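You operate a simulated robot arm through the tools that you are given. There is no shell and no other tool.

The job below is to be done with a simulated robot arm. You get a single attempt, and the scene is never put back.

## Task
Clear the cream tester and file the green taped sheet in the wooden drawer.
Fine: orange lever back, then display zeroed; teal lever free, drawer closed. Where these are worked on the way, their far stop is far enough and under half their travel is too little: wooden drawer.

It is judged by the outcome, as a careful person would: the job done as asked, and still so three seconds after it is handed in. It fails if anything else is knocked over, pushed out of place, dropped, spilled or broken. Flat cloth is picked up by pressing the open fingertips on it (5 to 10 N) and closing them slowly along it; thin cloth reads only 2 to 8 mm in the jaws.

## Robot
A 6-joint arm with a two-finger parallel gripper, fixed in place. Base frame: the origin is at the foot of the arm, x ahead of it, y to its left, z up. Lengths are in mm, angles in degrees, forces in N, time in s.
Its first joint turns from -166.0 to 166.0 degrees. Payload 3.43 kg.
The tool frame sits at the grasp point between the pads (the TCP): z along the fingers, y along the line on which they close. The tips reach 34 mm beyond it. Largest opening 128 mm; finger width 24, thickness 12; the body of the gripper, 48 by 130 mm, starts 96 mm behind the TCP.
Orientation is that of the tool frame in the base frame, as [roll, pitch, yaw] about the fixed x, y, z axes, in that order (R = Rz(yaw) Ry(pitch) Rx(roll)). With the fingers straight down and closing along the base's y, the tool's x points along the base's -x, its y along +y and its z along -z.

## Interface
- The arm moves only by the tool step_arm. Its argument "deltas" is a list of rows, each an object of numbers (a shift or turn left out is 0, a gripper value left out holds the last): "tx", "ty", "tz": the shift along the tool's x, y, z in units of 500 mm (1.0 is 500 mm); "ax", "ay", "az": the turn, a rotation vector about the tool's x, y, z in units of 120 degrees (1.0 is 120 degrees); "fingers": the closure, from 0 (fully open) to 1 (shut). In form: [{"tx": .., "ty": .., "tz": .., "ax": .., "ay": .., "az": .., "fingers": ..}, ...]. A call has 1 to 20 rows; each row is the pose to reach, as a shift and turn from the pose commanded when the call began, along the tool's axes at that moment. A call with a number of a shift or a turn outside -1 to 1 is refused whole. Each row takes 0.2 s and may step no farther than 50 mm and 8.6 degrees from the row before; otherwise, or with a gripper value out of range, the whole call is refused. Where a pose cannot be reached the arm comes as near as it can. A force on the tool above 90 N (or 10 N above the force at the start of the call, whichever is more), or a blocked arm, ends the call early, and 0.2 s more pass. The fingers move at their own pace (about 153 mm/s each) and stop on an object; they squeeze with about 32 N. The grip force told is the motor's: it shows also when the fingers shut on nothing. Time passes only in rows, and 0.2 s behind the last, so rows that repeat a pose let the fingers close. It gives the time, the measured TCP pose, the force on the tool (base axes), the opening and the grip force at its end, in the units of the frame above (readings bear some noise), with the torque about the TCP (base axes, N m) and any sound that the robot's microphone picked up.
- Cameras (640 x 400 px; columns grow to the right, rows downward): "scene" is fixed at [220.3, -652.1, 1327.9]; the picture's right is [0.70, -0.72, 0.00], its down [-0.28, -0.27, -0.92] and it looks along [0.66, 0.64, -0.39] (base axes); focal length 332 px, centre (320, 200). "wrist" rides on the gripper at [76, -11, -160] in the tool frame; the picture's right is [0.15, 0.99, 0.00], its down [-0.88, 0.13, -0.46] and it looks along [-0.45, 0.07, 0.89] (tool axes); focal length 234 px, centre (320, 200). There is no depth. A picture from a camera that has moved, and an enlarged one, comes with that camera's place and axes in the base frame and with its lens.
- snapshot(camera): a new picture of that camera. It takes no simulated time.
- enlarge(camera, box): a new picture of the part [left, top, right, bottom] of that camera's present view, enlarged. It takes no simulated time.
- close_job(): hands the job in; it is judged then, once.

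Nothing tells you positions but the pictures and the camera data. Unless the task says otherwise, let go and move clear before handing in.

The tools are called after "Emit:" as name(argument=value, ...) on one line, values as JSON. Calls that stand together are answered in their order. step_arm: Moves the arm, as the interface text tells. Its arguments: {"type":"object","properties":{"deltas":{"type":"array"}},"required":["deltas"]} The other tools are called the same way: snapshot (camera) takes a picture; enlarge (camera, box) takes an enlarged picture of a part of a camera's view; close_job () hands the job in.

At the start:

```text
time: 0.0
eef_pos: [636.6, 232.8, 1119.5]
orientation: [180.0, 0.0, -179.9]
force: [0.7, 1.2, 0.3]
moment: [-0.01, 0.0, 0.01]
finger_gap: 128.0
gripper_force: 0.0
```

scene: 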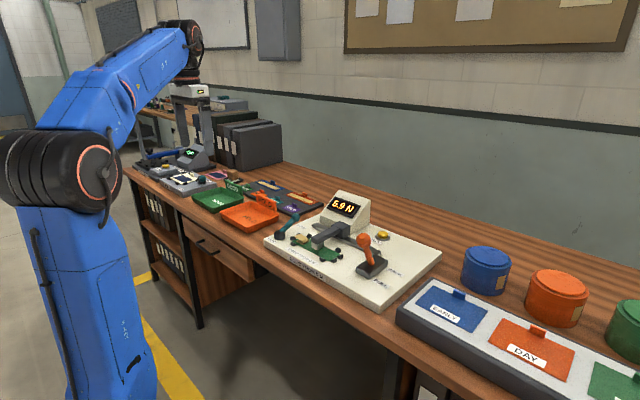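
wrist: 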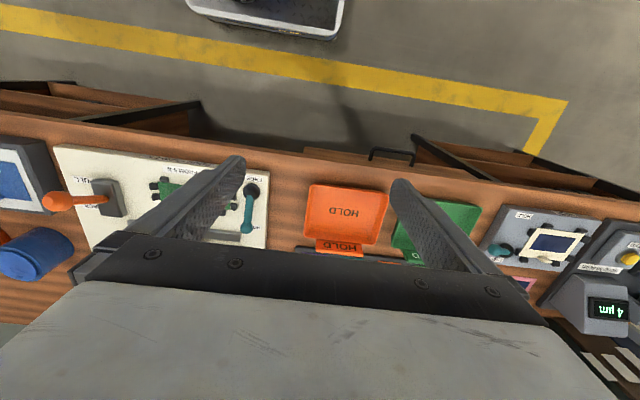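

I see a workbench with a cream tester (display 5.9 N, orange lever, teal lever, green sheet), trays, and a wooden drawer at the bench front. I will look closer before moving.

Emit:
enlarge(camera="scene", box=[250, 180, 450, 305])

Emit:
enlarge(camera="scene", box=[120, 130, 320, 255])

Emit:
enlarge(camera="wrist", box=[0, 120, 320, 320])

Emit:
enlarge(camera="wrist", box=[320, 120, 640, 320])

```text
3.20 times, centred on (350, 242) of scene
camera zoom: at [220.3, -652.1, 1327.9], right [0.7, -0.72, 0.0], down [-0.28, -0.27, -0.92], along [0.66, 0.64, -0.39], focal length 1062 px, centre (224, 64)
```

zoom: 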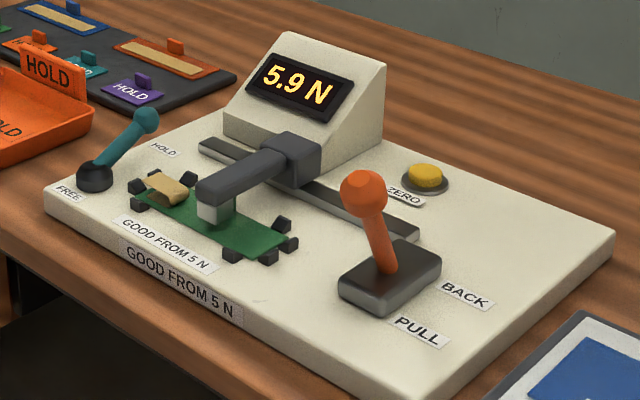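

```text
3.20 times, centred on (220, 192) of scene
camera zoom: at [220.3, -652.1, 1327.9], right [0.7, -0.72, 0.0], down [-0.28, -0.27, -0.92], along [0.66, 0.64, -0.39], focal length 1062 px, centre (640, 224)
```

zoom: 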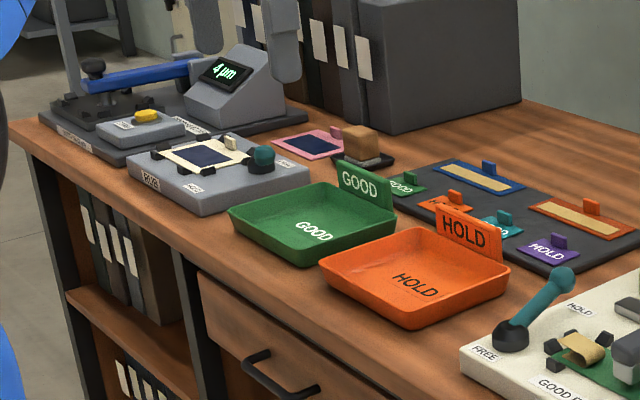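

```text
2.00 times, centred on (160, 220) of wrist
camera zoom: at [558.9, 221.5, 1279.4], right [-0.15, 0.99, 0.0], down [0.88, 0.13, 0.46], along [0.45, 0.07, -0.89], focal length 468 px, centre (640, 160)
```

zoom: 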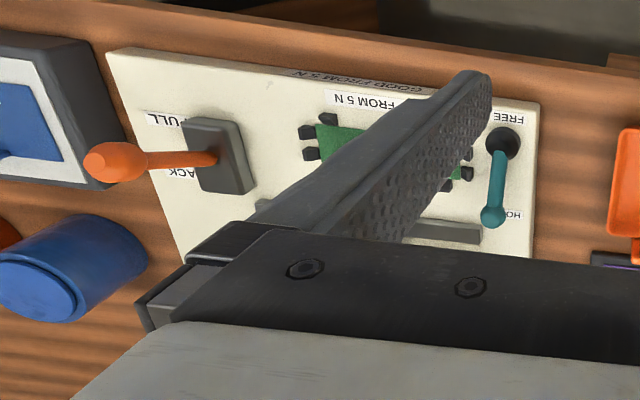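

```text
2.00 times, centred on (480, 220) of wrist
camera zoom: at [558.9, 221.5, 1279.4], right [-0.15, 0.99, 0.0], down [0.88, 0.13, 0.46], along [0.45, 0.07, -0.89], focal length 468 px, centre (0, 160)
```

zoom: 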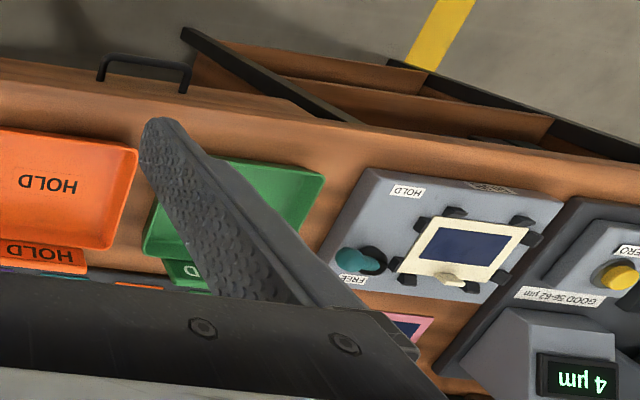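

The tester sits ahead of the arm and right of it. I'll move sideways over it, staying high, to get clear wrist views for locating things.

Emit:
step_arm(deltas=[{"ty": -0.09}, {"ty": -0.18}, {"ty": -0.27}, {"ty": -0.36}, {"ty": -0.4}, {"ty": -0.4}])

Emit:
snapshot(camera="wrist")

Emit:
enlarge(camera="wrist", box=[200, 100, 440, 250])

Emit:
snapshot(camera="scene")

```text
time: 1.4
eef_pos: [637.4, 31.7, 1120.1]
orientation: [179.9, 0.0, 180.0]
force: [-0.2, 0.1, -0.4]
moment: [0.0, -0.01, -0.08]
finger_gap: 128.1
gripper_force: 0.1
```

```text
taken
camera wrist: at [560.0, 19.8, 1279.2], right [-0.15, 0.99, 0.0], down [0.88, 0.13, 0.46], along [0.45, 0.07, -0.89], focal length 234 px, centre (320, 200)
```

wrist: 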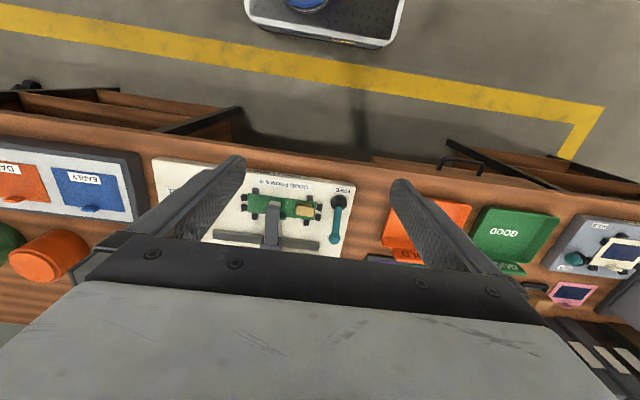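

```text
2.67 times, centred on (320, 175) of wrist
camera zoom: at [560.0, 19.8, 1279.2], right [-0.15, 0.99, 0.0], down [0.88, 0.13, 0.46], along [0.45, 0.07, -0.89], focal length 624 px, centre (320, 267)
```

zoom: 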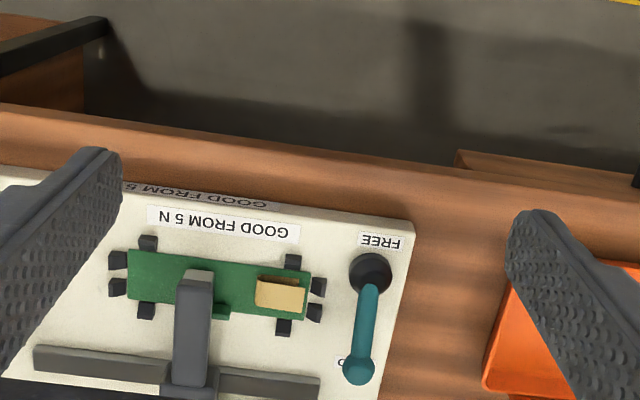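

```text
taken
```

scene: 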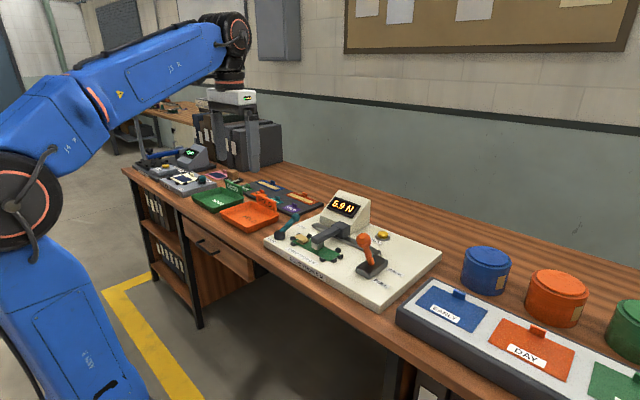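

Tester top seems near z≈790, its front-left corner near (757, 135), and the sheet spans about x 810–856, y −107 to 50. Next I look closer at the orange lever side.

Emit:
step_arm(deltas=[{"tx": -0.02, "ty": -0.073, "tz": 0.04}, {"tx": -0.04, "ty": -0.147, "tz": 0.08}, {"tx": -0.06, "ty": -0.22, "tz": 0.12}, {"tx": -0.08, "ty": -0.293, "tz": 0.16}, {"tx": -0.1, "ty": -0.367, "tz": 0.2}, {"tx": -0.12, "ty": -0.44, "tz": 0.24}, {"tx": -0.12, "ty": -0.44, "tz": 0.24}])

Emit:
snapshot(camera="wrist")

Emit:
enlarge(camera="wrist", box=[200, 100, 440, 250])

Emit:
enlarge(camera="scene", box=[330, 220, 450, 295])

```text
time: 3.0
eef_pos: [694.5, -187.7, 999.6]
orientation: [180.0, 0.0, -179.9]
force: [0.3, -1.2, 0.2]
moment: [-0.01, 0.0, -0.01]
finger_gap: 128.1
gripper_force: 0.1
```

```text
taken
camera wrist: at [618.2, -199.0, 1158.2], right [-0.15, 0.99, 0.0], down [0.88, 0.13, 0.46], along [0.45, 0.07, -0.89], focal length 234 px, centre (320, 200)
```

wrist: 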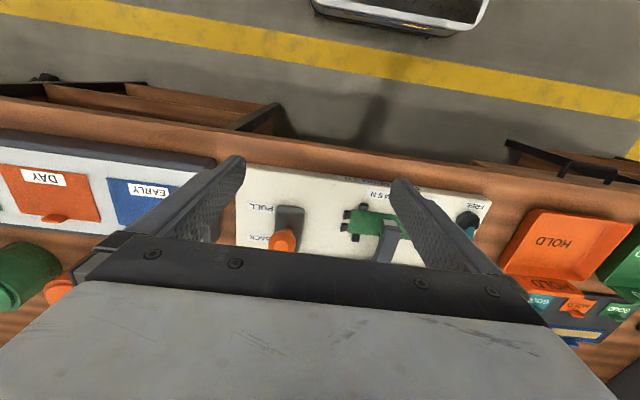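

```text
2.67 times, centred on (320, 175) of wrist
camera zoom: at [618.2, -199.0, 1158.2], right [-0.15, 0.99, 0.0], down [0.88, 0.13, 0.46], along [0.45, 0.07, -0.89], focal length 624 px, centre (320, 267)
```

zoom: 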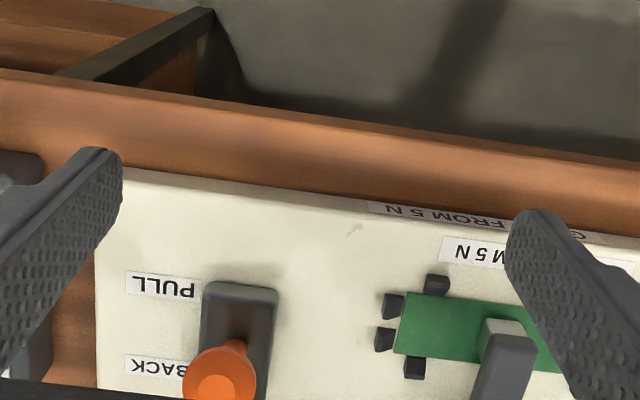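

```text
5.33 times, centred on (390, 258) of scene
camera zoom: at [220.3, -652.1, 1327.9], right [0.7, -0.72, 0.0], down [-0.28, -0.27, -0.92], along [0.66, 0.64, -0.39], focal length 1770 px, centre (-53, -107)
```

zoom: 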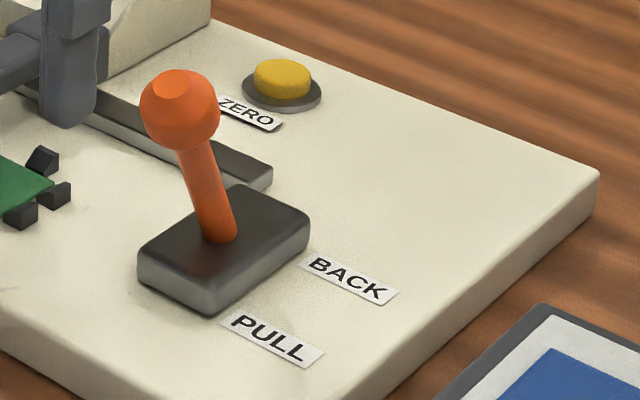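

The orange lever knob is at about (822, −221, 905) leaning toward PULL; its pivot is near x≈864. I'll shut the fingers, lower in front of the knob, then push it in +x toward BACK.

Emit:
step_arm(deltas=[{"tx": -0.05, "ty": -0.03, "tz": 0.0, "fingers": 1}, {"tx": -0.1, "ty": -0.066, "tz": 0.03, "fingers": 1}, {"tx": -0.13, "ty": -0.066, "tz": 0.1, "fingers": 1}, {"tx": -0.13, "ty": -0.066, "tz": 0.17, "fingers": 1}, {"tx": -0.13, "ty": -0.066, "tz": 0.19, "fingers": 1}, {"tx": -0.13, "ty": -0.066, "tz": 0.19, "fingers": 1}])

Emit:
snapshot(camera="wrist")

Emit:
enlarge(camera="scene", box=[250, 140, 490, 290])

```text
time: 4.4
eef_pos: [761.0, -219.4, 905.4]
orientation: [-180.0, 0.0, 180.0]
force: [0.1, 0.4, -1.1]
moment: [0.0, -0.01, 0.01]
finger_gap: 0.3
gripper_force: 32.0
```

```text
taken
camera wrist: at [684.2, -231.4, 1064.4], right [-0.15, 0.99, 0.0], down [0.88, 0.13, 0.46], along [0.45, 0.07, -0.89], focal length 234 px, centre (320, 200)
```

wrist: 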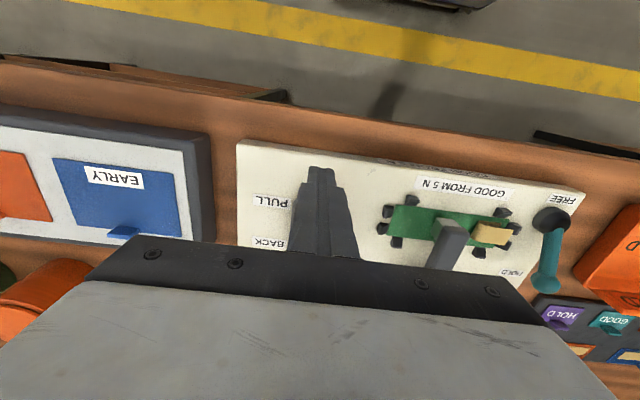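

```text
2.67 times, centred on (370, 215) of scene
camera zoom: at [220.3, -652.1, 1327.9], right [0.7, -0.72, 0.0], down [-0.28, -0.27, -0.92], along [0.66, 0.64, -0.39], focal length 885 px, centre (187, 160)
```

zoom: 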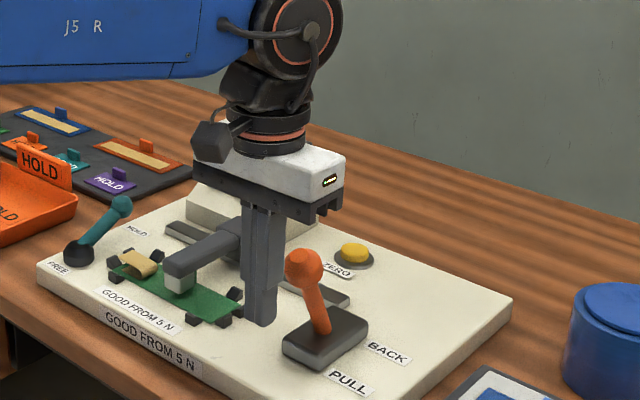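

The closed fingers are in front (−x side) of the knob as intended. Now I push +x in small steps.

Emit:
step_arm(deltas=[{"tx": -0.03}, {"tx": -0.05}, {"tx": -0.065}, {"tx": -0.08}, {"tx": -0.095}, {"tx": -0.11}, {"tx": -0.125}, {"tx": -0.14}, {"tx": -0.155}, {"tx": -0.17}])

Emit:
enlarge(camera="scene", box=[250, 140, 490, 290])

```text
time: 6.6
eef_pos: [845.5, -219.9, 905.2]
orientation: [-180.0, 0.1, -179.9]
force: [-0.3, -0.7, -0.9]
moment: [-0.04, -0.02, 0.0]
finger_gap: 0.0
gripper_force: 32.0
```

```text
2.67 times, centred on (370, 215) of scene
camera zoom: at [220.3, -652.1, 1327.9], right [0.7, -0.72, 0.0], down [-0.28, -0.27, -0.92], along [0.66, 0.64, -0.39], focal length 885 px, centre (187, 160)
```

zoom: 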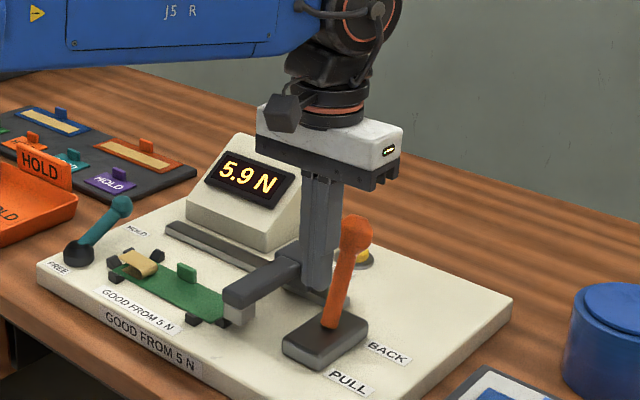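

The head is sliding away as the lever swings and the lever is now past upright; I'll continue gently to its stop.

Emit:
step_arm(deltas=[{"tx": -0.01}, {"tx": -0.02}, {"tx": -0.03}, {"tx": -0.04}, {"tx": -0.05}])

Emit:
enlarge(camera="scene", box=[250, 140, 490, 290])

```text
time: 7.8
eef_pos: [870.9, -220.7, 905.4]
orientation: [-179.9, 0.1, -180.0]
force: [-0.2, 0.1, 0.2]
moment: [0.01, 0.03, -0.02]
finger_gap: 0.1
gripper_force: 32.5
```

```text
2.67 times, centred on (370, 215) of scene
camera zoom: at [220.3, -652.1, 1327.9], right [0.7, -0.72, 0.0], down [-0.28, -0.27, -0.92], along [0.66, 0.64, -0.39], focal length 885 px, centre (187, 160)
```

zoom: 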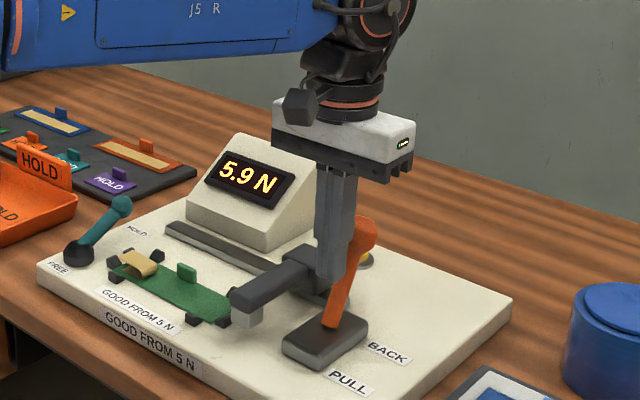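

Still free movement with the head following. I'll continue a little more until the stop.

Emit:
step_arm(deltas=[{"tx": -0.01}, {"tx": -0.018}, {"tx": -0.026}, {"tx": -0.034}])

Emit:
enlarge(camera="scene", box=[250, 140, 490, 290])

```text
time: 8.8
eef_pos: [882.0, -219.6, 907.1]
orientation: [-180.0, -0.4, -179.9]
force: [-78.4, 1.5, 3.8]
moment: [0.02, 2.6, 0.06]
finger_gap: 0.0
gripper_force: 31.7
```

```text
2.67 times, centred on (370, 215) of scene
camera zoom: at [220.3, -652.1, 1327.9], right [0.7, -0.72, 0.0], down [-0.28, -0.27, -0.92], along [0.66, 0.64, -0.39], focal length 885 px, centre (187, 160)
```

zoom: 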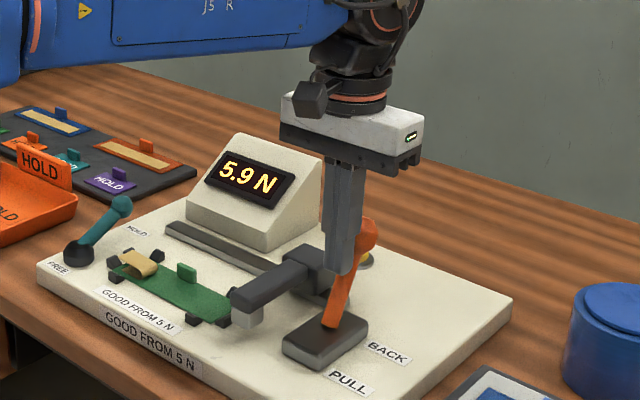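

The lever is against its BACK stop (78 N). I'll back off, rise, and check it stays, then locate the yellow ZERO button.

Emit:
step_arm(deltas=[{"tx": 0.06}, {"tx": 0.14}, {"tx": 0.18, "tz": -0.06}, {"tx": 0.18, "tz": -0.15}, {"tx": 0.12, "tz": -0.22}, {"tx": 0.06, "ty": 0.03, "tz": -0.26}, {"tx": 0.0, "ty": 0.07, "tz": -0.28}, {"tx": 0.0, "ty": 0.14, "tz": -0.28}, {"tx": 0.0, "ty": 0.14, "tz": -0.28}])

Emit:
snapshot(camera="wrist")

Emit:
enlarge(camera="scene", box=[250, 140, 490, 290])

```text
time: 10.8
eef_pos: [886.7, -148.7, 1042.1]
orientation: [179.9, -0.1, -180.0]
force: [-0.3, 0.5, -0.1]
moment: [0.04, 0.02, -0.01]
finger_gap: 0.0
gripper_force: 32.1
```

```text
taken
camera wrist: at [810.2, -160.4, 1202.0], right [-0.15, 0.99, 0.0], down [0.88, 0.13, 0.46], along [0.45, 0.07, -0.89], focal length 234 px, centre (320, 200)
```

wrist: 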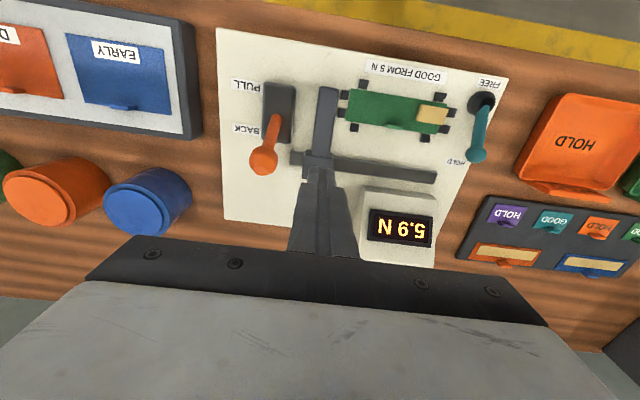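

```text
2.67 times, centred on (370, 215) of scene
camera zoom: at [220.3, -652.1, 1327.9], right [0.7, -0.72, 0.0], down [-0.28, -0.27, -0.92], along [0.66, 0.64, -0.39], focal length 885 px, centre (187, 160)
```

zoom: 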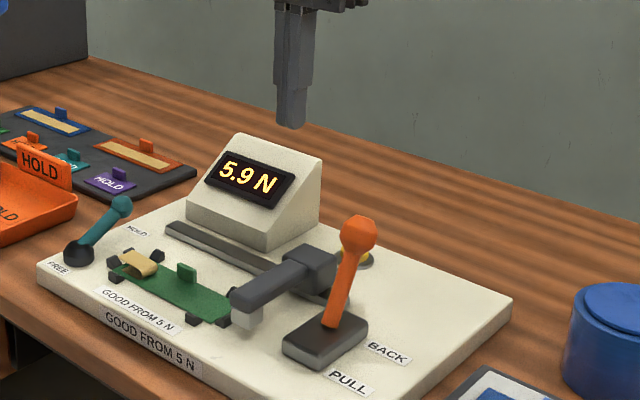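

The lever stays at BACK. Opening the fingers so the wrist camera can see the ZERO button between them.

Emit:
step_arm(deltas=[{"fingers": 0}, {"fingers": 0}, {"fingers": 0}])

Emit:
enlarge(camera="wrist", box=[210, 100, 450, 250])

Emit:
enlarge(camera="scene", box=[330, 200, 450, 275])

Emit:
snapshot(camera="wrist")

```text
time: 11.6
eef_pos: [887.0, -148.7, 1042.6]
orientation: [180.0, -0.1, -180.0]
force: [0.6, -0.1, -0.2]
moment: [0.0, 0.01, 0.04]
finger_gap: 128.0
gripper_force: 0.1
```

```text
2.67 times, centred on (330, 175) of wrist
camera zoom: at [810.1, -160.7, 1202.1], right [-0.15, 0.99, 0.0], down [0.88, 0.13, 0.46], along [0.45, 0.07, -0.89], focal length 624 px, centre (293, 267)
```

zoom: 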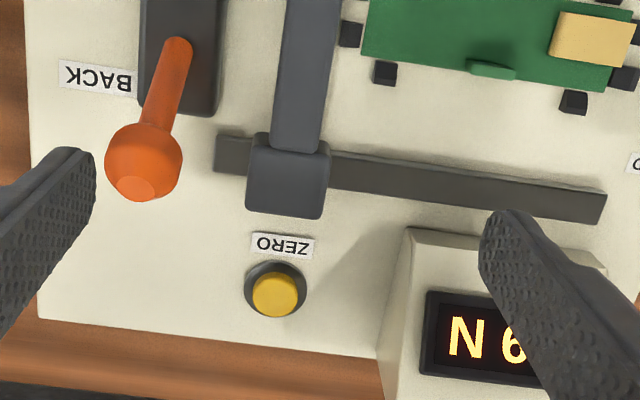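

```text
5.33 times, centred on (390, 238) of scene
camera zoom: at [220.3, -652.1, 1327.9], right [0.7, -0.72, 0.0], down [-0.28, -0.27, -0.92], along [0.66, 0.64, -0.39], focal length 1770 px, centre (-53, 0)
```

zoom: 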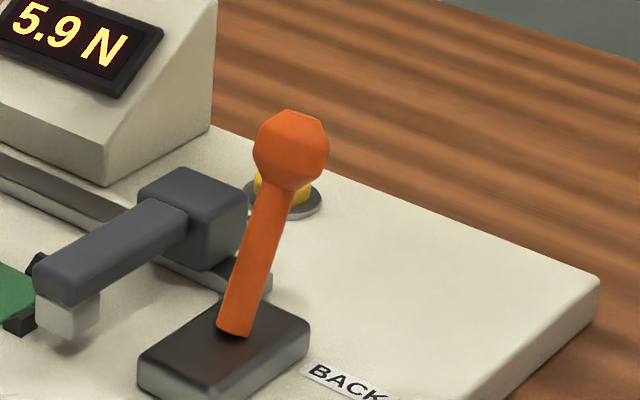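

```text
taken
camera wrist: at [810.1, -160.7, 1202.1], right [-0.15, 0.99, 0.0], down [0.88, 0.13, 0.46], along [0.45, 0.07, -0.89], focal length 234 px, centre (320, 200)
```

wrist: 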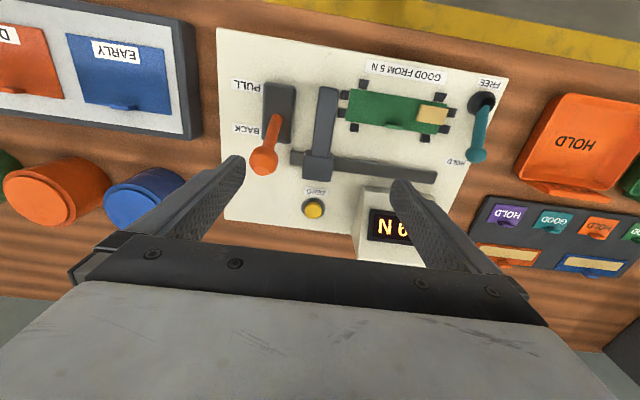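

The button is at roughly (1028, −138, 811), beyond straight-down reach, so I'll tilt the tool 30° forward with the fingers shut and come at it from above.

Emit:
step_arm(deltas=[{"ay": -0.0625, "fingers": 1}, {"ay": -0.125, "fingers": 1}, {"ay": -0.1875, "fingers": 1}, {"ay": -0.25, "fingers": 1}, {"ay": -0.25, "fingers": 1}, {"ay": -0.25, "fingers": 1}])

Emit:
snapshot(camera="wrist")

Emit:
snapshot(camera="scene")

```text
time: 13.0
eef_pos: [887.9, -148.1, 1044.5]
orientation: [-180.0, 29.9, -180.0]
force: [1.1, 0.1, -1.1]
moment: [-0.01, -0.05, 0.0]
finger_gap: 0.0
gripper_force: 32.2
```

```text
taken
camera wrist: at [741.1, -160.8, 1144.4], right [-0.13, 0.99, -0.07], down [0.53, 0.13, 0.84], along [0.84, 0.07, -0.54], focal length 234 px, centre (320, 200)
```

wrist: 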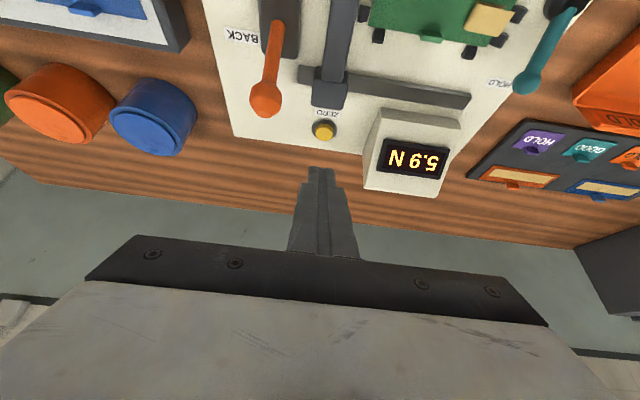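

```text
taken
```

scene: 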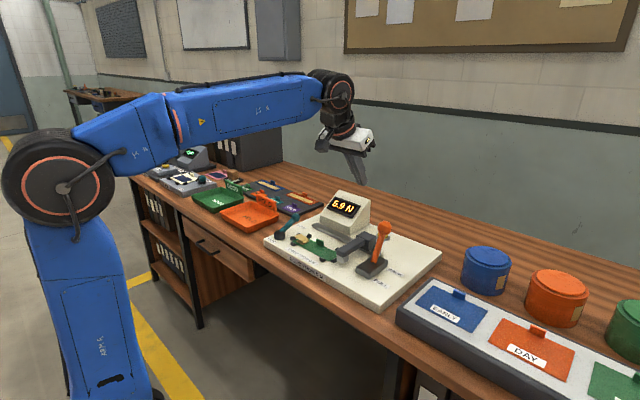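

The button again comes out at about (1029, −141). Moving above it now.

Emit:
step_arm(deltas=[{"tx": -0.0213, "ty": 0.003, "tz": 0.07}, {"tx": -0.0426, "ty": 0.006, "tz": 0.14}, {"tx": -0.0639, "ty": 0.009, "tz": 0.21}, {"tx": -0.0852, "ty": 0.012, "tz": 0.28}, {"tx": -0.1064, "ty": 0.016, "tz": 0.348}, {"tx": -0.1064, "ty": 0.016, "tz": 0.348}])

Emit:
snapshot(camera="wrist")

Emit:
enlarge(camera="scene", box=[250, 140, 490, 290])

```text
time: 14.4
eef_pos: [1022.0, -141.2, 920.5]
orientation: [180.0, 30.0, 179.9]
force: [0.4, -0.4, 0.6]
moment: [-0.02, 0.02, 0.01]
finger_gap: 0.0
gripper_force: 32.0
```

```text
taken
camera wrist: at [876.0, -153.2, 1019.7], right [-0.13, 0.99, -0.07], down [0.53, 0.13, 0.83], along [0.84, 0.07, -0.55], focal length 234 px, centre (320, 200)
```

wrist: 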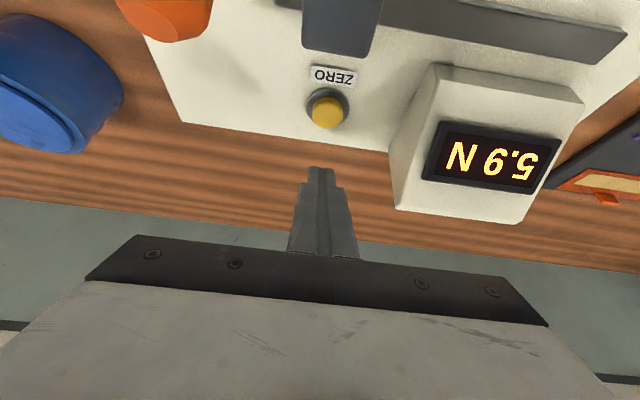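

```text
2.67 times, centred on (370, 215) of scene
camera zoom: at [220.3, -652.1, 1327.9], right [0.7, -0.72, 0.0], down [-0.28, -0.27, -0.92], along [0.66, 0.64, -0.39], focal length 885 px, centre (187, 160)
```

zoom: 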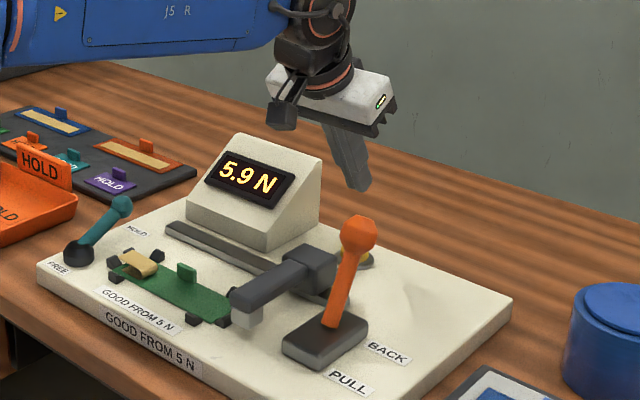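

Fingertips are right above the button. Descending vertically, slow near contact.

Emit:
step_arm(deltas=[{"tx": 0.037, "tz": 0.0606}, {"tx": 0.066, "tz": 0.1108}, {"tx": 0.07, "tz": 0.1177}, {"tx": 0.073, "tz": 0.1229}])

Emit:
enlarge(camera="wrist", box=[240, 50, 480, 200])

```text
time: 15.4
eef_pos: [1020.8, -142.0, 850.3]
orientation: [180.0, 30.0, 180.0]
force: [-0.7, -0.4, 0.0]
moment: [-0.03, 0.04, 0.02]
finger_gap: 0.0
gripper_force: 32.2
```

```text
2.67 times, centred on (360, 125) of wrist
camera zoom: at [873.8, -153.0, 949.5], right [-0.13, 0.99, -0.07], down [0.53, 0.13, 0.84], along [0.84, 0.07, -0.55], focal length 624 px, centre (213, 400)
```

zoom: 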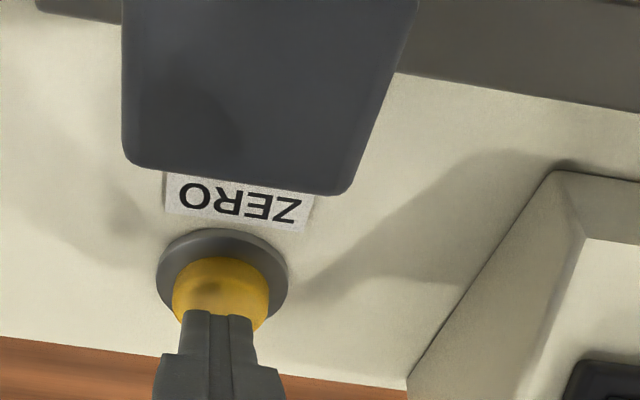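

Nearly touching; a few more millimetres, slightly toward the button centre.

Emit:
step_arm(deltas=[{"tx": 0.011, "tz": 0.0029}, {"tx": 0.013, "tz": 0.0064}, {"tx": 0.015, "tz": 0.0099}])

Emit:
enlarge(camera="wrist", box=[240, 50, 480, 200])

Emit:
enlarge(camera="scene", box=[250, 140, 490, 290])

```text
time: 16.2
eef_pos: [1016.7, -141.2, 842.5]
orientation: [-180.0, 30.0, 180.0]
force: [0.3, 0.7, 1.0]
moment: [-0.02, -0.03, 0.0]
finger_gap: 0.0
gripper_force: 32.1
```

```text
2.67 times, centred on (360, 125) of wrist
camera zoom: at [868.7, -153.2, 941.8], right [-0.13, 0.99, -0.07], down [0.53, 0.13, 0.83], along [0.84, 0.07, -0.55], focal length 624 px, centre (213, 400)
```

zoom: 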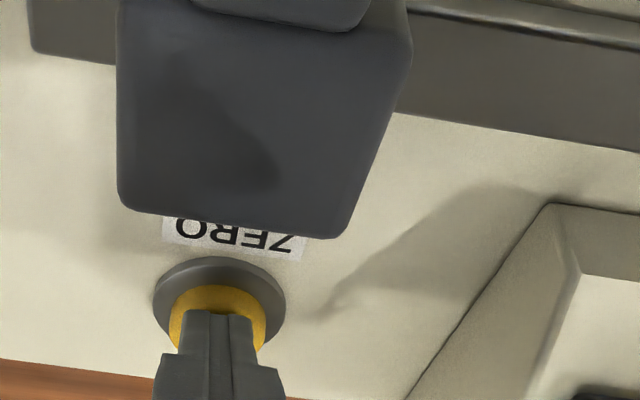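

```text
2.67 times, centred on (370, 215) of scene
camera zoom: at [220.3, -652.1, 1327.9], right [0.7, -0.72, 0.0], down [-0.28, -0.27, -0.92], along [0.66, 0.64, -0.39], focal length 885 px, centre (187, 160)
```

zoom: 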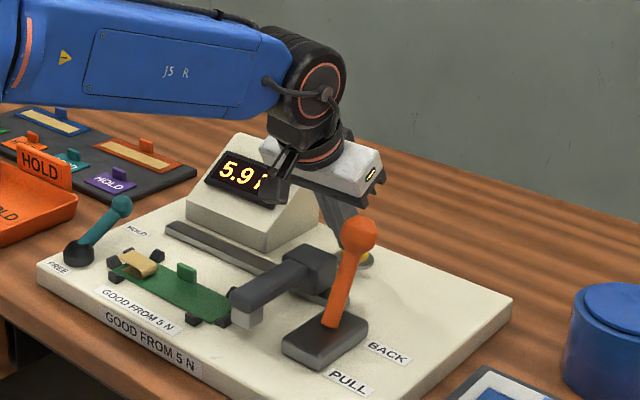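

Contact is just about to happen; pressing down further in 2 mm steps.

Emit:
step_arm(deltas=[{"tx": 0.002, "tz": 0.0035}, {"tx": 0.004, "tz": 0.0069}, {"tx": 0.004, "tz": 0.0069}])

Emit:
enlarge(camera="scene", box=[300, 180, 420, 255])

```text
time: 17.0
eef_pos: [1014.7, -142.0, 837.9]
orientation: [180.0, 30.0, 180.0]
force: [-0.1, 0.5, 1.4]
moment: [0.03, 0.02, -0.01]
finger_gap: 0.1
gripper_force: 32.4
heard: click
```

```text
5.33 times, centred on (360, 218) of scene
camera zoom: at [220.3, -652.1, 1327.9], right [0.7, -0.72, 0.0], down [-0.28, -0.27, -0.92], along [0.66, 0.64, -0.39], focal length 1770 px, centre (107, 107)
```

zoom: 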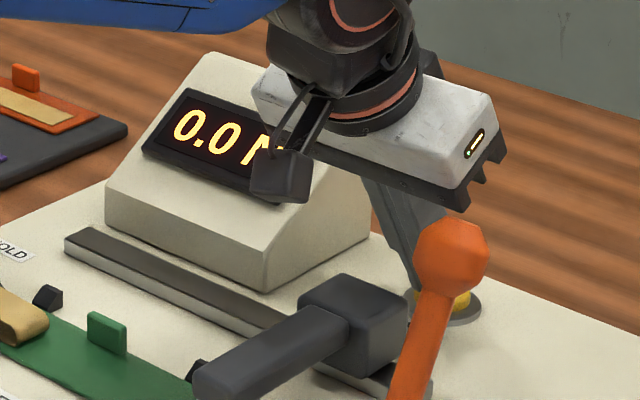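

Click heard and the display reads 0.0 N. Retreating straight up and back.

Emit:
step_arm(deltas=[{"tx": -0.04, "tz": -0.0693}, {"tx": -0.08, "tz": -0.1386}, {"tx": -0.12, "tz": -0.2078}, {"tx": -0.1, "tz": -0.26}, {"tx": -0.07, "tz": -0.33}, {"tx": -0.03, "tz": -0.39}, {"tx": 0.03, "tz": -0.43}, {"tx": 0.1, "tz": -0.45}, {"tx": 0.1, "tz": -0.45}])

Emit:
step_arm(deltas=[{"ay": 0.0625, "fingers": 0}, {"ay": 0.125, "fingers": 0}, {"ay": 0.1875, "fingers": 0}, {"ay": 0.25, "fingers": 0}, {"ay": 0.25, "fingers": 0}])

Emit:
snapshot(camera="wrist")

Emit:
enlarge(camera="scene", box=[250, 180, 410, 280])

```text
time: 19.0
eef_pos: [858.8, -140.4, 1008.9]
orientation: [180.0, 30.0, 180.0]
force: [0.1, -0.4, -0.6]
moment: [0.01, -0.01, 0.01]
finger_gap: 0.1
gripper_force: 32.2
```

```text
time: 20.2
eef_pos: [859.1, -141.6, 1007.5]
orientation: [-180.0, -0.1, 179.9]
force: [0.3, 0.6, -0.1]
moment: [0.01, 0.02, 0.0]
finger_gap: 128.0
gripper_force: 0.1
```

```text
taken
camera wrist: at [783.2, -153.4, 1167.2], right [-0.15, 0.99, 0.0], down [0.88, 0.13, 0.45], along [0.45, 0.07, -0.89], focal length 234 px, centre (320, 200)
```

wrist: 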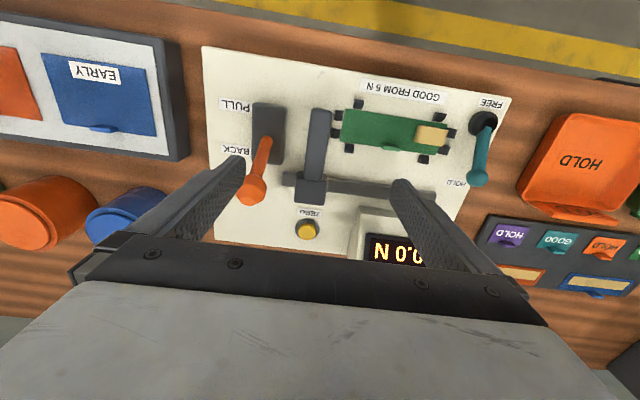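

```text
4.00 times, centred on (330, 230) of scene
camera zoom: at [220.3, -652.1, 1327.9], right [0.7, -0.72, 0.0], down [-0.28, -0.27, -0.92], along [0.66, 0.64, -0.39], focal length 1328 px, centre (280, 80)
```

zoom: 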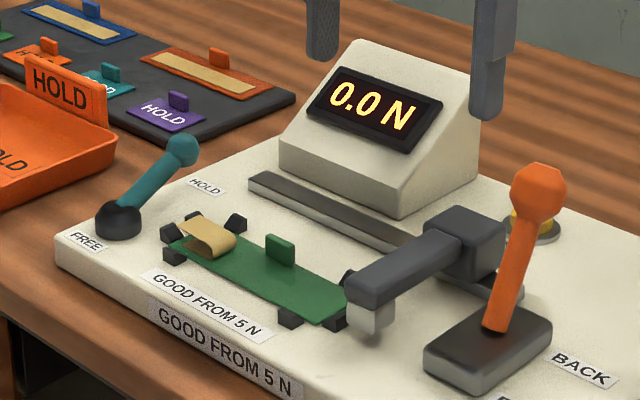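

Zeroed and the orange lever stays back. The teal lever knob seems to be at (869, 100, 847), pivot near (801, 101). I'll move over it and re-measure.

Emit:
step_arm(deltas=[{"tx": 0.01, "ty": 0.09}, {"tx": 0.03, "ty": 0.18}, {"tx": 0.05, "ty": 0.27}, {"tx": 0.07, "ty": 0.36}, {"tx": 0.08, "ty": 0.45}, {"tx": 0.08, "ty": 0.484}, {"tx": 0.08, "ty": 0.484}])

Emit:
snapshot(camera="wrist")

Emit:
enlarge(camera="wrist", box=[230, 80, 390, 180])

Emit:
enlarge(camera="scene", box=[255, 190, 375, 265])

```text
time: 21.8
eef_pos: [820.4, 100.3, 1007.7]
orientation: [-180.0, 0.0, -179.9]
force: [-0.5, 0.8, 0.3]
moment: [0.01, 0.0, 0.0]
finger_gap: 128.1
gripper_force: 0.0
```

```text
taken
camera wrist: at [743.1, 89.1, 1166.6], right [-0.15, 0.99, 0.0], down [0.88, 0.13, 0.46], along [0.45, 0.07, -0.89], focal length 234 px, centre (320, 200)
```

wrist: 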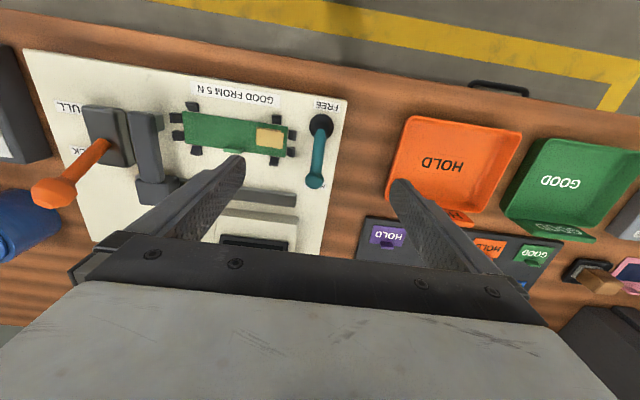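

```text
4.00 times, centred on (310, 130) of wrist
camera zoom: at [743.1, 89.1, 1166.6], right [-0.15, 0.99, 0.0], down [0.88, 0.13, 0.46], along [0.45, 0.07, -0.89], focal length 937 px, centre (360, 480)
```

zoom: 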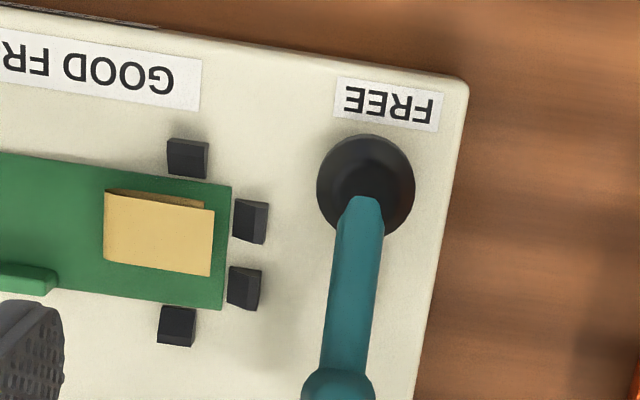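

```text
5.33 times, centred on (315, 228) of scene
camera zoom: at [220.3, -652.1, 1327.9], right [0.7, -0.72, 0.0], down [-0.28, -0.27, -0.92], along [0.66, 0.64, -0.39], focal length 1770 px, centre (347, 53)
```

zoom: 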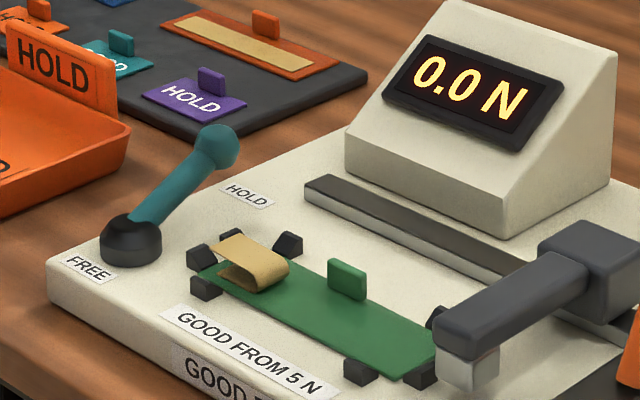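

The lever lies in the x–z plane leaning to HOLD (+x). I'll lower closed fingers behind the knob (+x side) and pull it toward −x.

Emit:
step_arm(deltas=[{"tx": -0.09, "fingers": 1}, {"tx": -0.175, "fingers": 1}, {"tx": -0.175, "fingers": 1}, {"tx": -0.175, "tz": 0.1, "fingers": 1}, {"tx": -0.175, "tz": 0.2, "fingers": 1}, {"tx": -0.175, "tz": 0.29, "fingers": 1}, {"tx": -0.175, "tz": 0.29, "fingers": 1}])

Emit:
enlarge(camera="wrist", box=[200, 60, 440, 210])

Emit:
enlarge(camera="scene", box=[240, 140, 400, 240])

```text
time: 23.4
eef_pos: [908.7, 101.9, 862.2]
orientation: [180.0, 0.0, 179.9]
force: [0.6, -0.1, -0.3]
moment: [0.03, 0.0, 0.02]
finger_gap: 0.0
gripper_force: 32.5
```

```text
2.67 times, centred on (320, 135) of wrist
camera zoom: at [832.3, 90.0, 1021.2], right [-0.15, 0.99, 0.0], down [0.88, 0.13, 0.46], along [0.45, 0.07, -0.89], focal length 624 px, centre (320, 373)
```

zoom: 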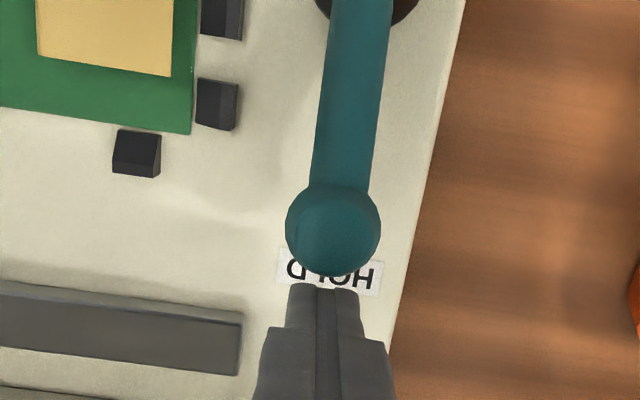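

```text
4.00 times, centred on (320, 190) of scene
camera zoom: at [220.3, -652.1, 1327.9], right [0.7, -0.72, 0.0], down [-0.28, -0.27, -0.92], along [0.66, 0.64, -0.39], focal length 1328 px, centre (320, 240)
```

zoom: 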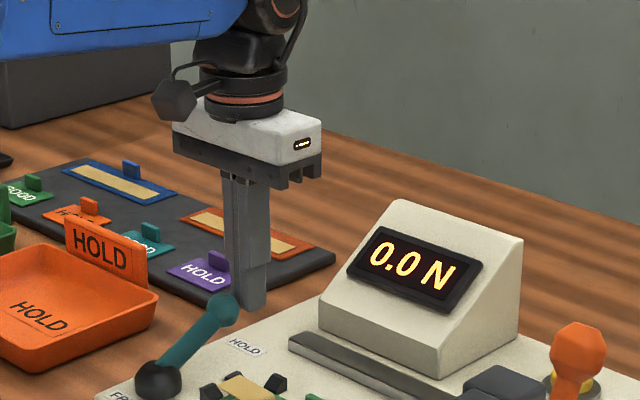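

Fingers are right behind the knob. Pulling toward −x in small steps.

Emit:
step_arm(deltas=[{"tx": 0.02}, {"tx": 0.04}, {"tx": 0.055}, {"tx": 0.07}, {"tx": 0.085}, {"tx": 0.1}])

Emit:
enlarge(camera="scene", box=[240, 140, 400, 240])

```text
time: 23.9
eef_pos: [904.5, 100.8, 862.8]
orientation: [179.8, 1.2, 179.9]
force: [41.7, 1.9, -4.3]
moment: [-0.41, -1.13, -0.03]
finger_gap: 0.0
gripper_force: 31.8
stopped in row 2: the force on the tool passed its limit at 108 N (the readings are from after the stop); the commanded pose is now the measured one
```

```text
4.00 times, centred on (320, 190) of scene
camera zoom: at [220.3, -652.1, 1327.9], right [0.7, -0.72, 0.0], down [-0.28, -0.27, -0.92], along [0.66, 0.64, -0.39], focal length 1328 px, centre (320, 240)
```

zoom: 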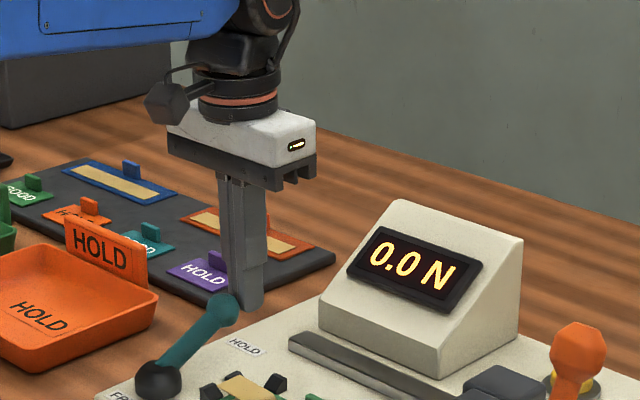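

The lever did not tilt under that push, so it probably swivels about a vertical axis instead. Backing off and looking closer, also at the similar lever on the gray gauge for comparison.

Emit:
step_arm(deltas=[{"tx": -0.02}, {"tx": -0.04}, {"tx": -0.04, "tz": -0.1}, {"tx": -0.04, "tz": -0.2}, {"tx": -0.04, "tz": -0.29}, {"tx": 0.04, "tz": -0.29}, {"tx": 0.12, "tz": -0.29, "fingers": 0}, {"tx": 0.2, "tz": -0.29, "fingers": 0}, {"tx": 0.22, "tz": -0.29, "fingers": 0}])

Emit:
enlarge(camera="scene", box=[150, 155, 230, 205])

Emit:
enlarge(camera="scene", box=[260, 200, 340, 250])

Emit:
snapshot(camera="wrist")

```text
time: 25.9
eef_pos: [788.1, 101.1, 1006.5]
orientation: [179.9, 1.0, 180.0]
force: [0.9, 0.3, -0.2]
moment: [-0.01, 0.0, 0.02]
finger_gap: 128.3
gripper_force: 0.1
```

```text
8.00 times, centred on (190, 180) of scene
camera zoom: at [220.3, -652.1, 1327.9], right [0.7, -0.72, 0.0], down [-0.28, -0.27, -0.92], along [0.66, 0.64, -0.39], focal length 2655 px, centre (1360, 360)
```

zoom: 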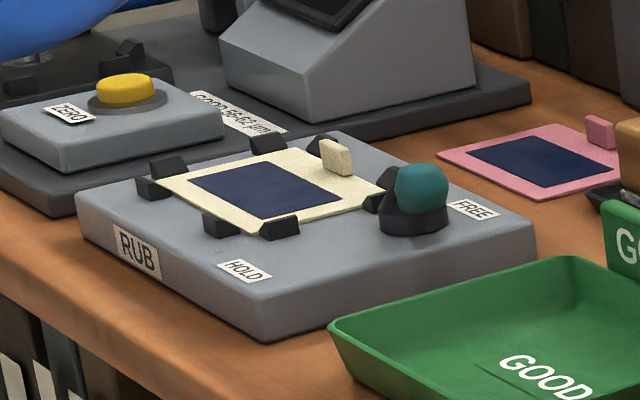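

```text
8.00 times, centred on (300, 225) of scene
camera zoom: at [220.3, -652.1, 1327.9], right [0.7, -0.72, 0.0], down [-0.28, -0.27, -0.92], along [0.66, 0.64, -0.39], focal length 2655 px, centre (480, 0)
```

zoom: 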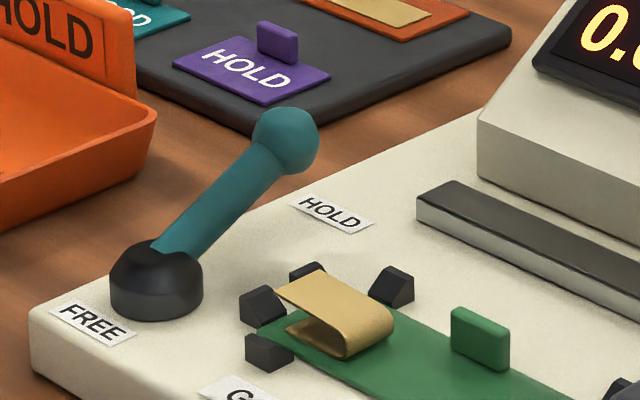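

```text
taken
camera wrist: at [709.4, 90.0, 1164.7], right [-0.15, 0.99, 0.0], down [0.87, 0.13, 0.47], along [0.47, 0.07, -0.88], focal length 234 px, centre (320, 200)
```

wrist: 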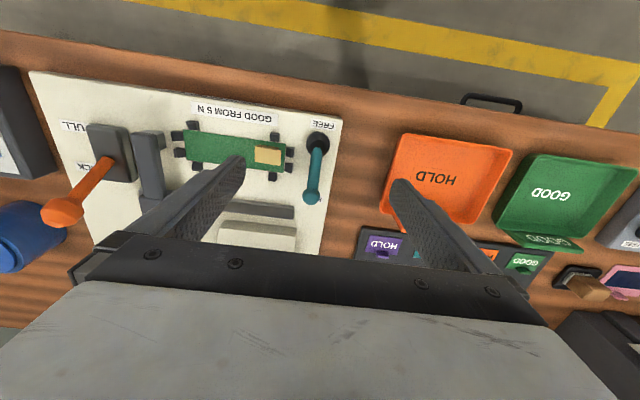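

The gray gauge's lever clearly points sideways, so these levers swivel about the vertical hub, away from the sheet. I'll place closed fingers on the sheet side of the knob (above the posts) and push it gently toward +y.

Emit:
step_arm(deltas=[{"tx": -0.084, "ty": -0.03, "ay": 0.0083, "fingers": 1}, {"tx": -0.168, "ty": -0.07, "ay": 0.0083, "fingers": 1}, {"tx": -0.168, "ty": -0.086, "ay": 0.0083, "fingers": 1}, {"tx": -0.168, "ty": -0.086, "ay": 0.0083, "tz": 0.09, "fingers": 1}, {"tx": -0.168, "ty": -0.086, "ay": 0.0083, "tz": 0.18, "fingers": 1}, {"tx": -0.168, "ty": -0.086, "ay": 0.0083, "tz": 0.25, "fingers": 1}, {"tx": -0.168, "ty": -0.086, "ay": 0.0083, "tz": 0.286, "fingers": 1}, {"tx": -0.168, "ty": -0.086, "ay": 0.0083, "tz": 0.286, "fingers": 1}])

Emit:
enlarge(camera="wrist", box=[200, 60, 440, 210])

Emit:
enlarge(camera="scene", box=[240, 160, 400, 260])

```text
time: 27.7
eef_pos: [876.8, 58.4, 862.9]
orientation: [179.9, 0.0, -180.0]
force: [0.1, -0.5, 0.4]
moment: [-0.03, -0.01, 0.03]
finger_gap: 0.0
gripper_force: 32.1
```

```text
2.67 times, centred on (320, 135) of wrist
camera zoom: at [800.5, 45.9, 1023.1], right [-0.15, 0.99, 0.0], down [0.88, 0.13, 0.46], along [0.45, 0.07, -0.89], focal length 624 px, centre (320, 373)
```

zoom: 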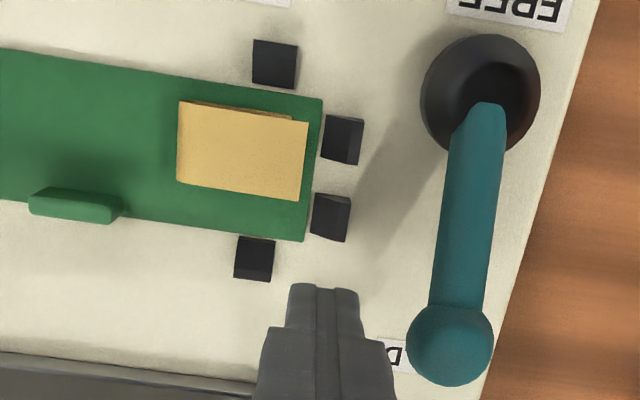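

```text
4.00 times, centred on (320, 210) of scene
camera zoom: at [220.3, -652.1, 1327.9], right [0.7, -0.72, 0.0], down [-0.28, -0.27, -0.92], along [0.66, 0.64, -0.39], focal length 1328 px, centre (320, 160)
```

zoom: 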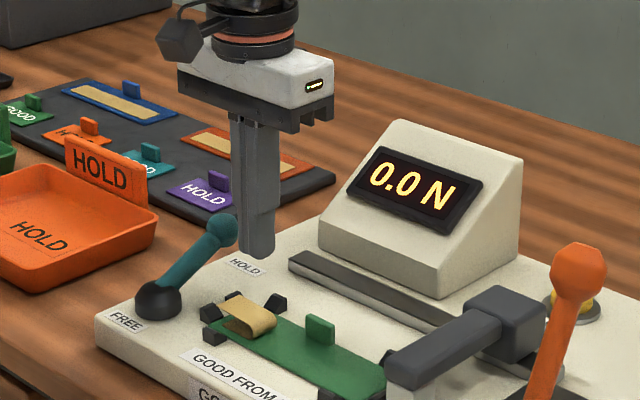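

Finger is beside the knob on the sheet side. Pushing gently toward +y.

Emit:
step_arm(deltas=[{"ty": 0.016}, {"ty": 0.024}, {"ty": 0.03}, {"ty": 0.036}, {"ty": 0.042}])

Emit:
enlarge(camera="wrist", box=[200, 60, 440, 210])

```text
time: 28.9
eef_pos: [876.4, 77.2, 865.4]
orientation: [179.8, 0.0, 179.8]
force: [4.6, -5.1, -1.0]
moment: [-0.12, -0.13, -0.04]
finger_gap: 0.0
gripper_force: 31.8
```

```text
2.67 times, centred on (320, 135) of wrist
camera zoom: at [799.8, 66.2, 1024.7], right [-0.15, 0.99, 0.0], down [0.88, 0.13, 0.46], along [0.45, 0.07, -0.89], focal length 624 px, centre (320, 373)
```

zoom: 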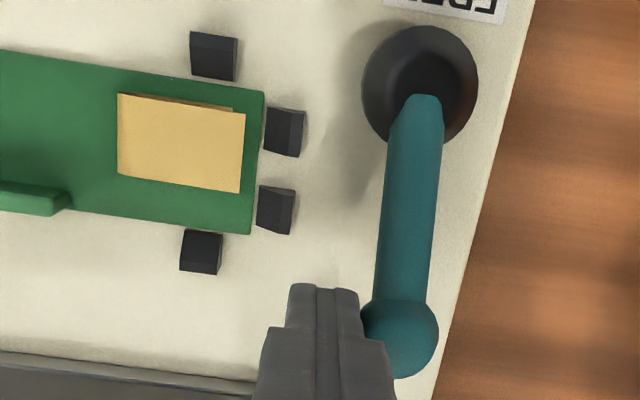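

Light contact (5 N). Continuing a few more millimetres to see whether it swings.

Emit:
step_arm(deltas=[{"ty": 0.006}, {"ty": 0.012}, {"ty": 0.018}])

Emit:
enlarge(camera="wrist", box=[200, 60, 440, 210])

```text
time: 29.7
eef_pos: [875.9, 88.5, 864.9]
orientation: [179.9, 0.0, 179.8]
force: [3.5, -3.7, 0.1]
moment: [-0.1, -0.13, 0.01]
finger_gap: 0.0
gripper_force: 31.6
```

```text
2.67 times, centred on (320, 135) of wrist
camera zoom: at [799.5, 76.2, 1024.4], right [-0.15, 0.99, 0.0], down [0.88, 0.13, 0.46], along [0.45, 0.07, -0.89], focal length 624 px, centre (320, 373)
```

zoom: 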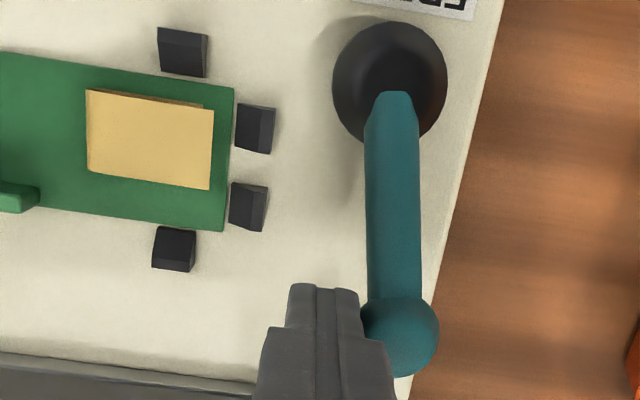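

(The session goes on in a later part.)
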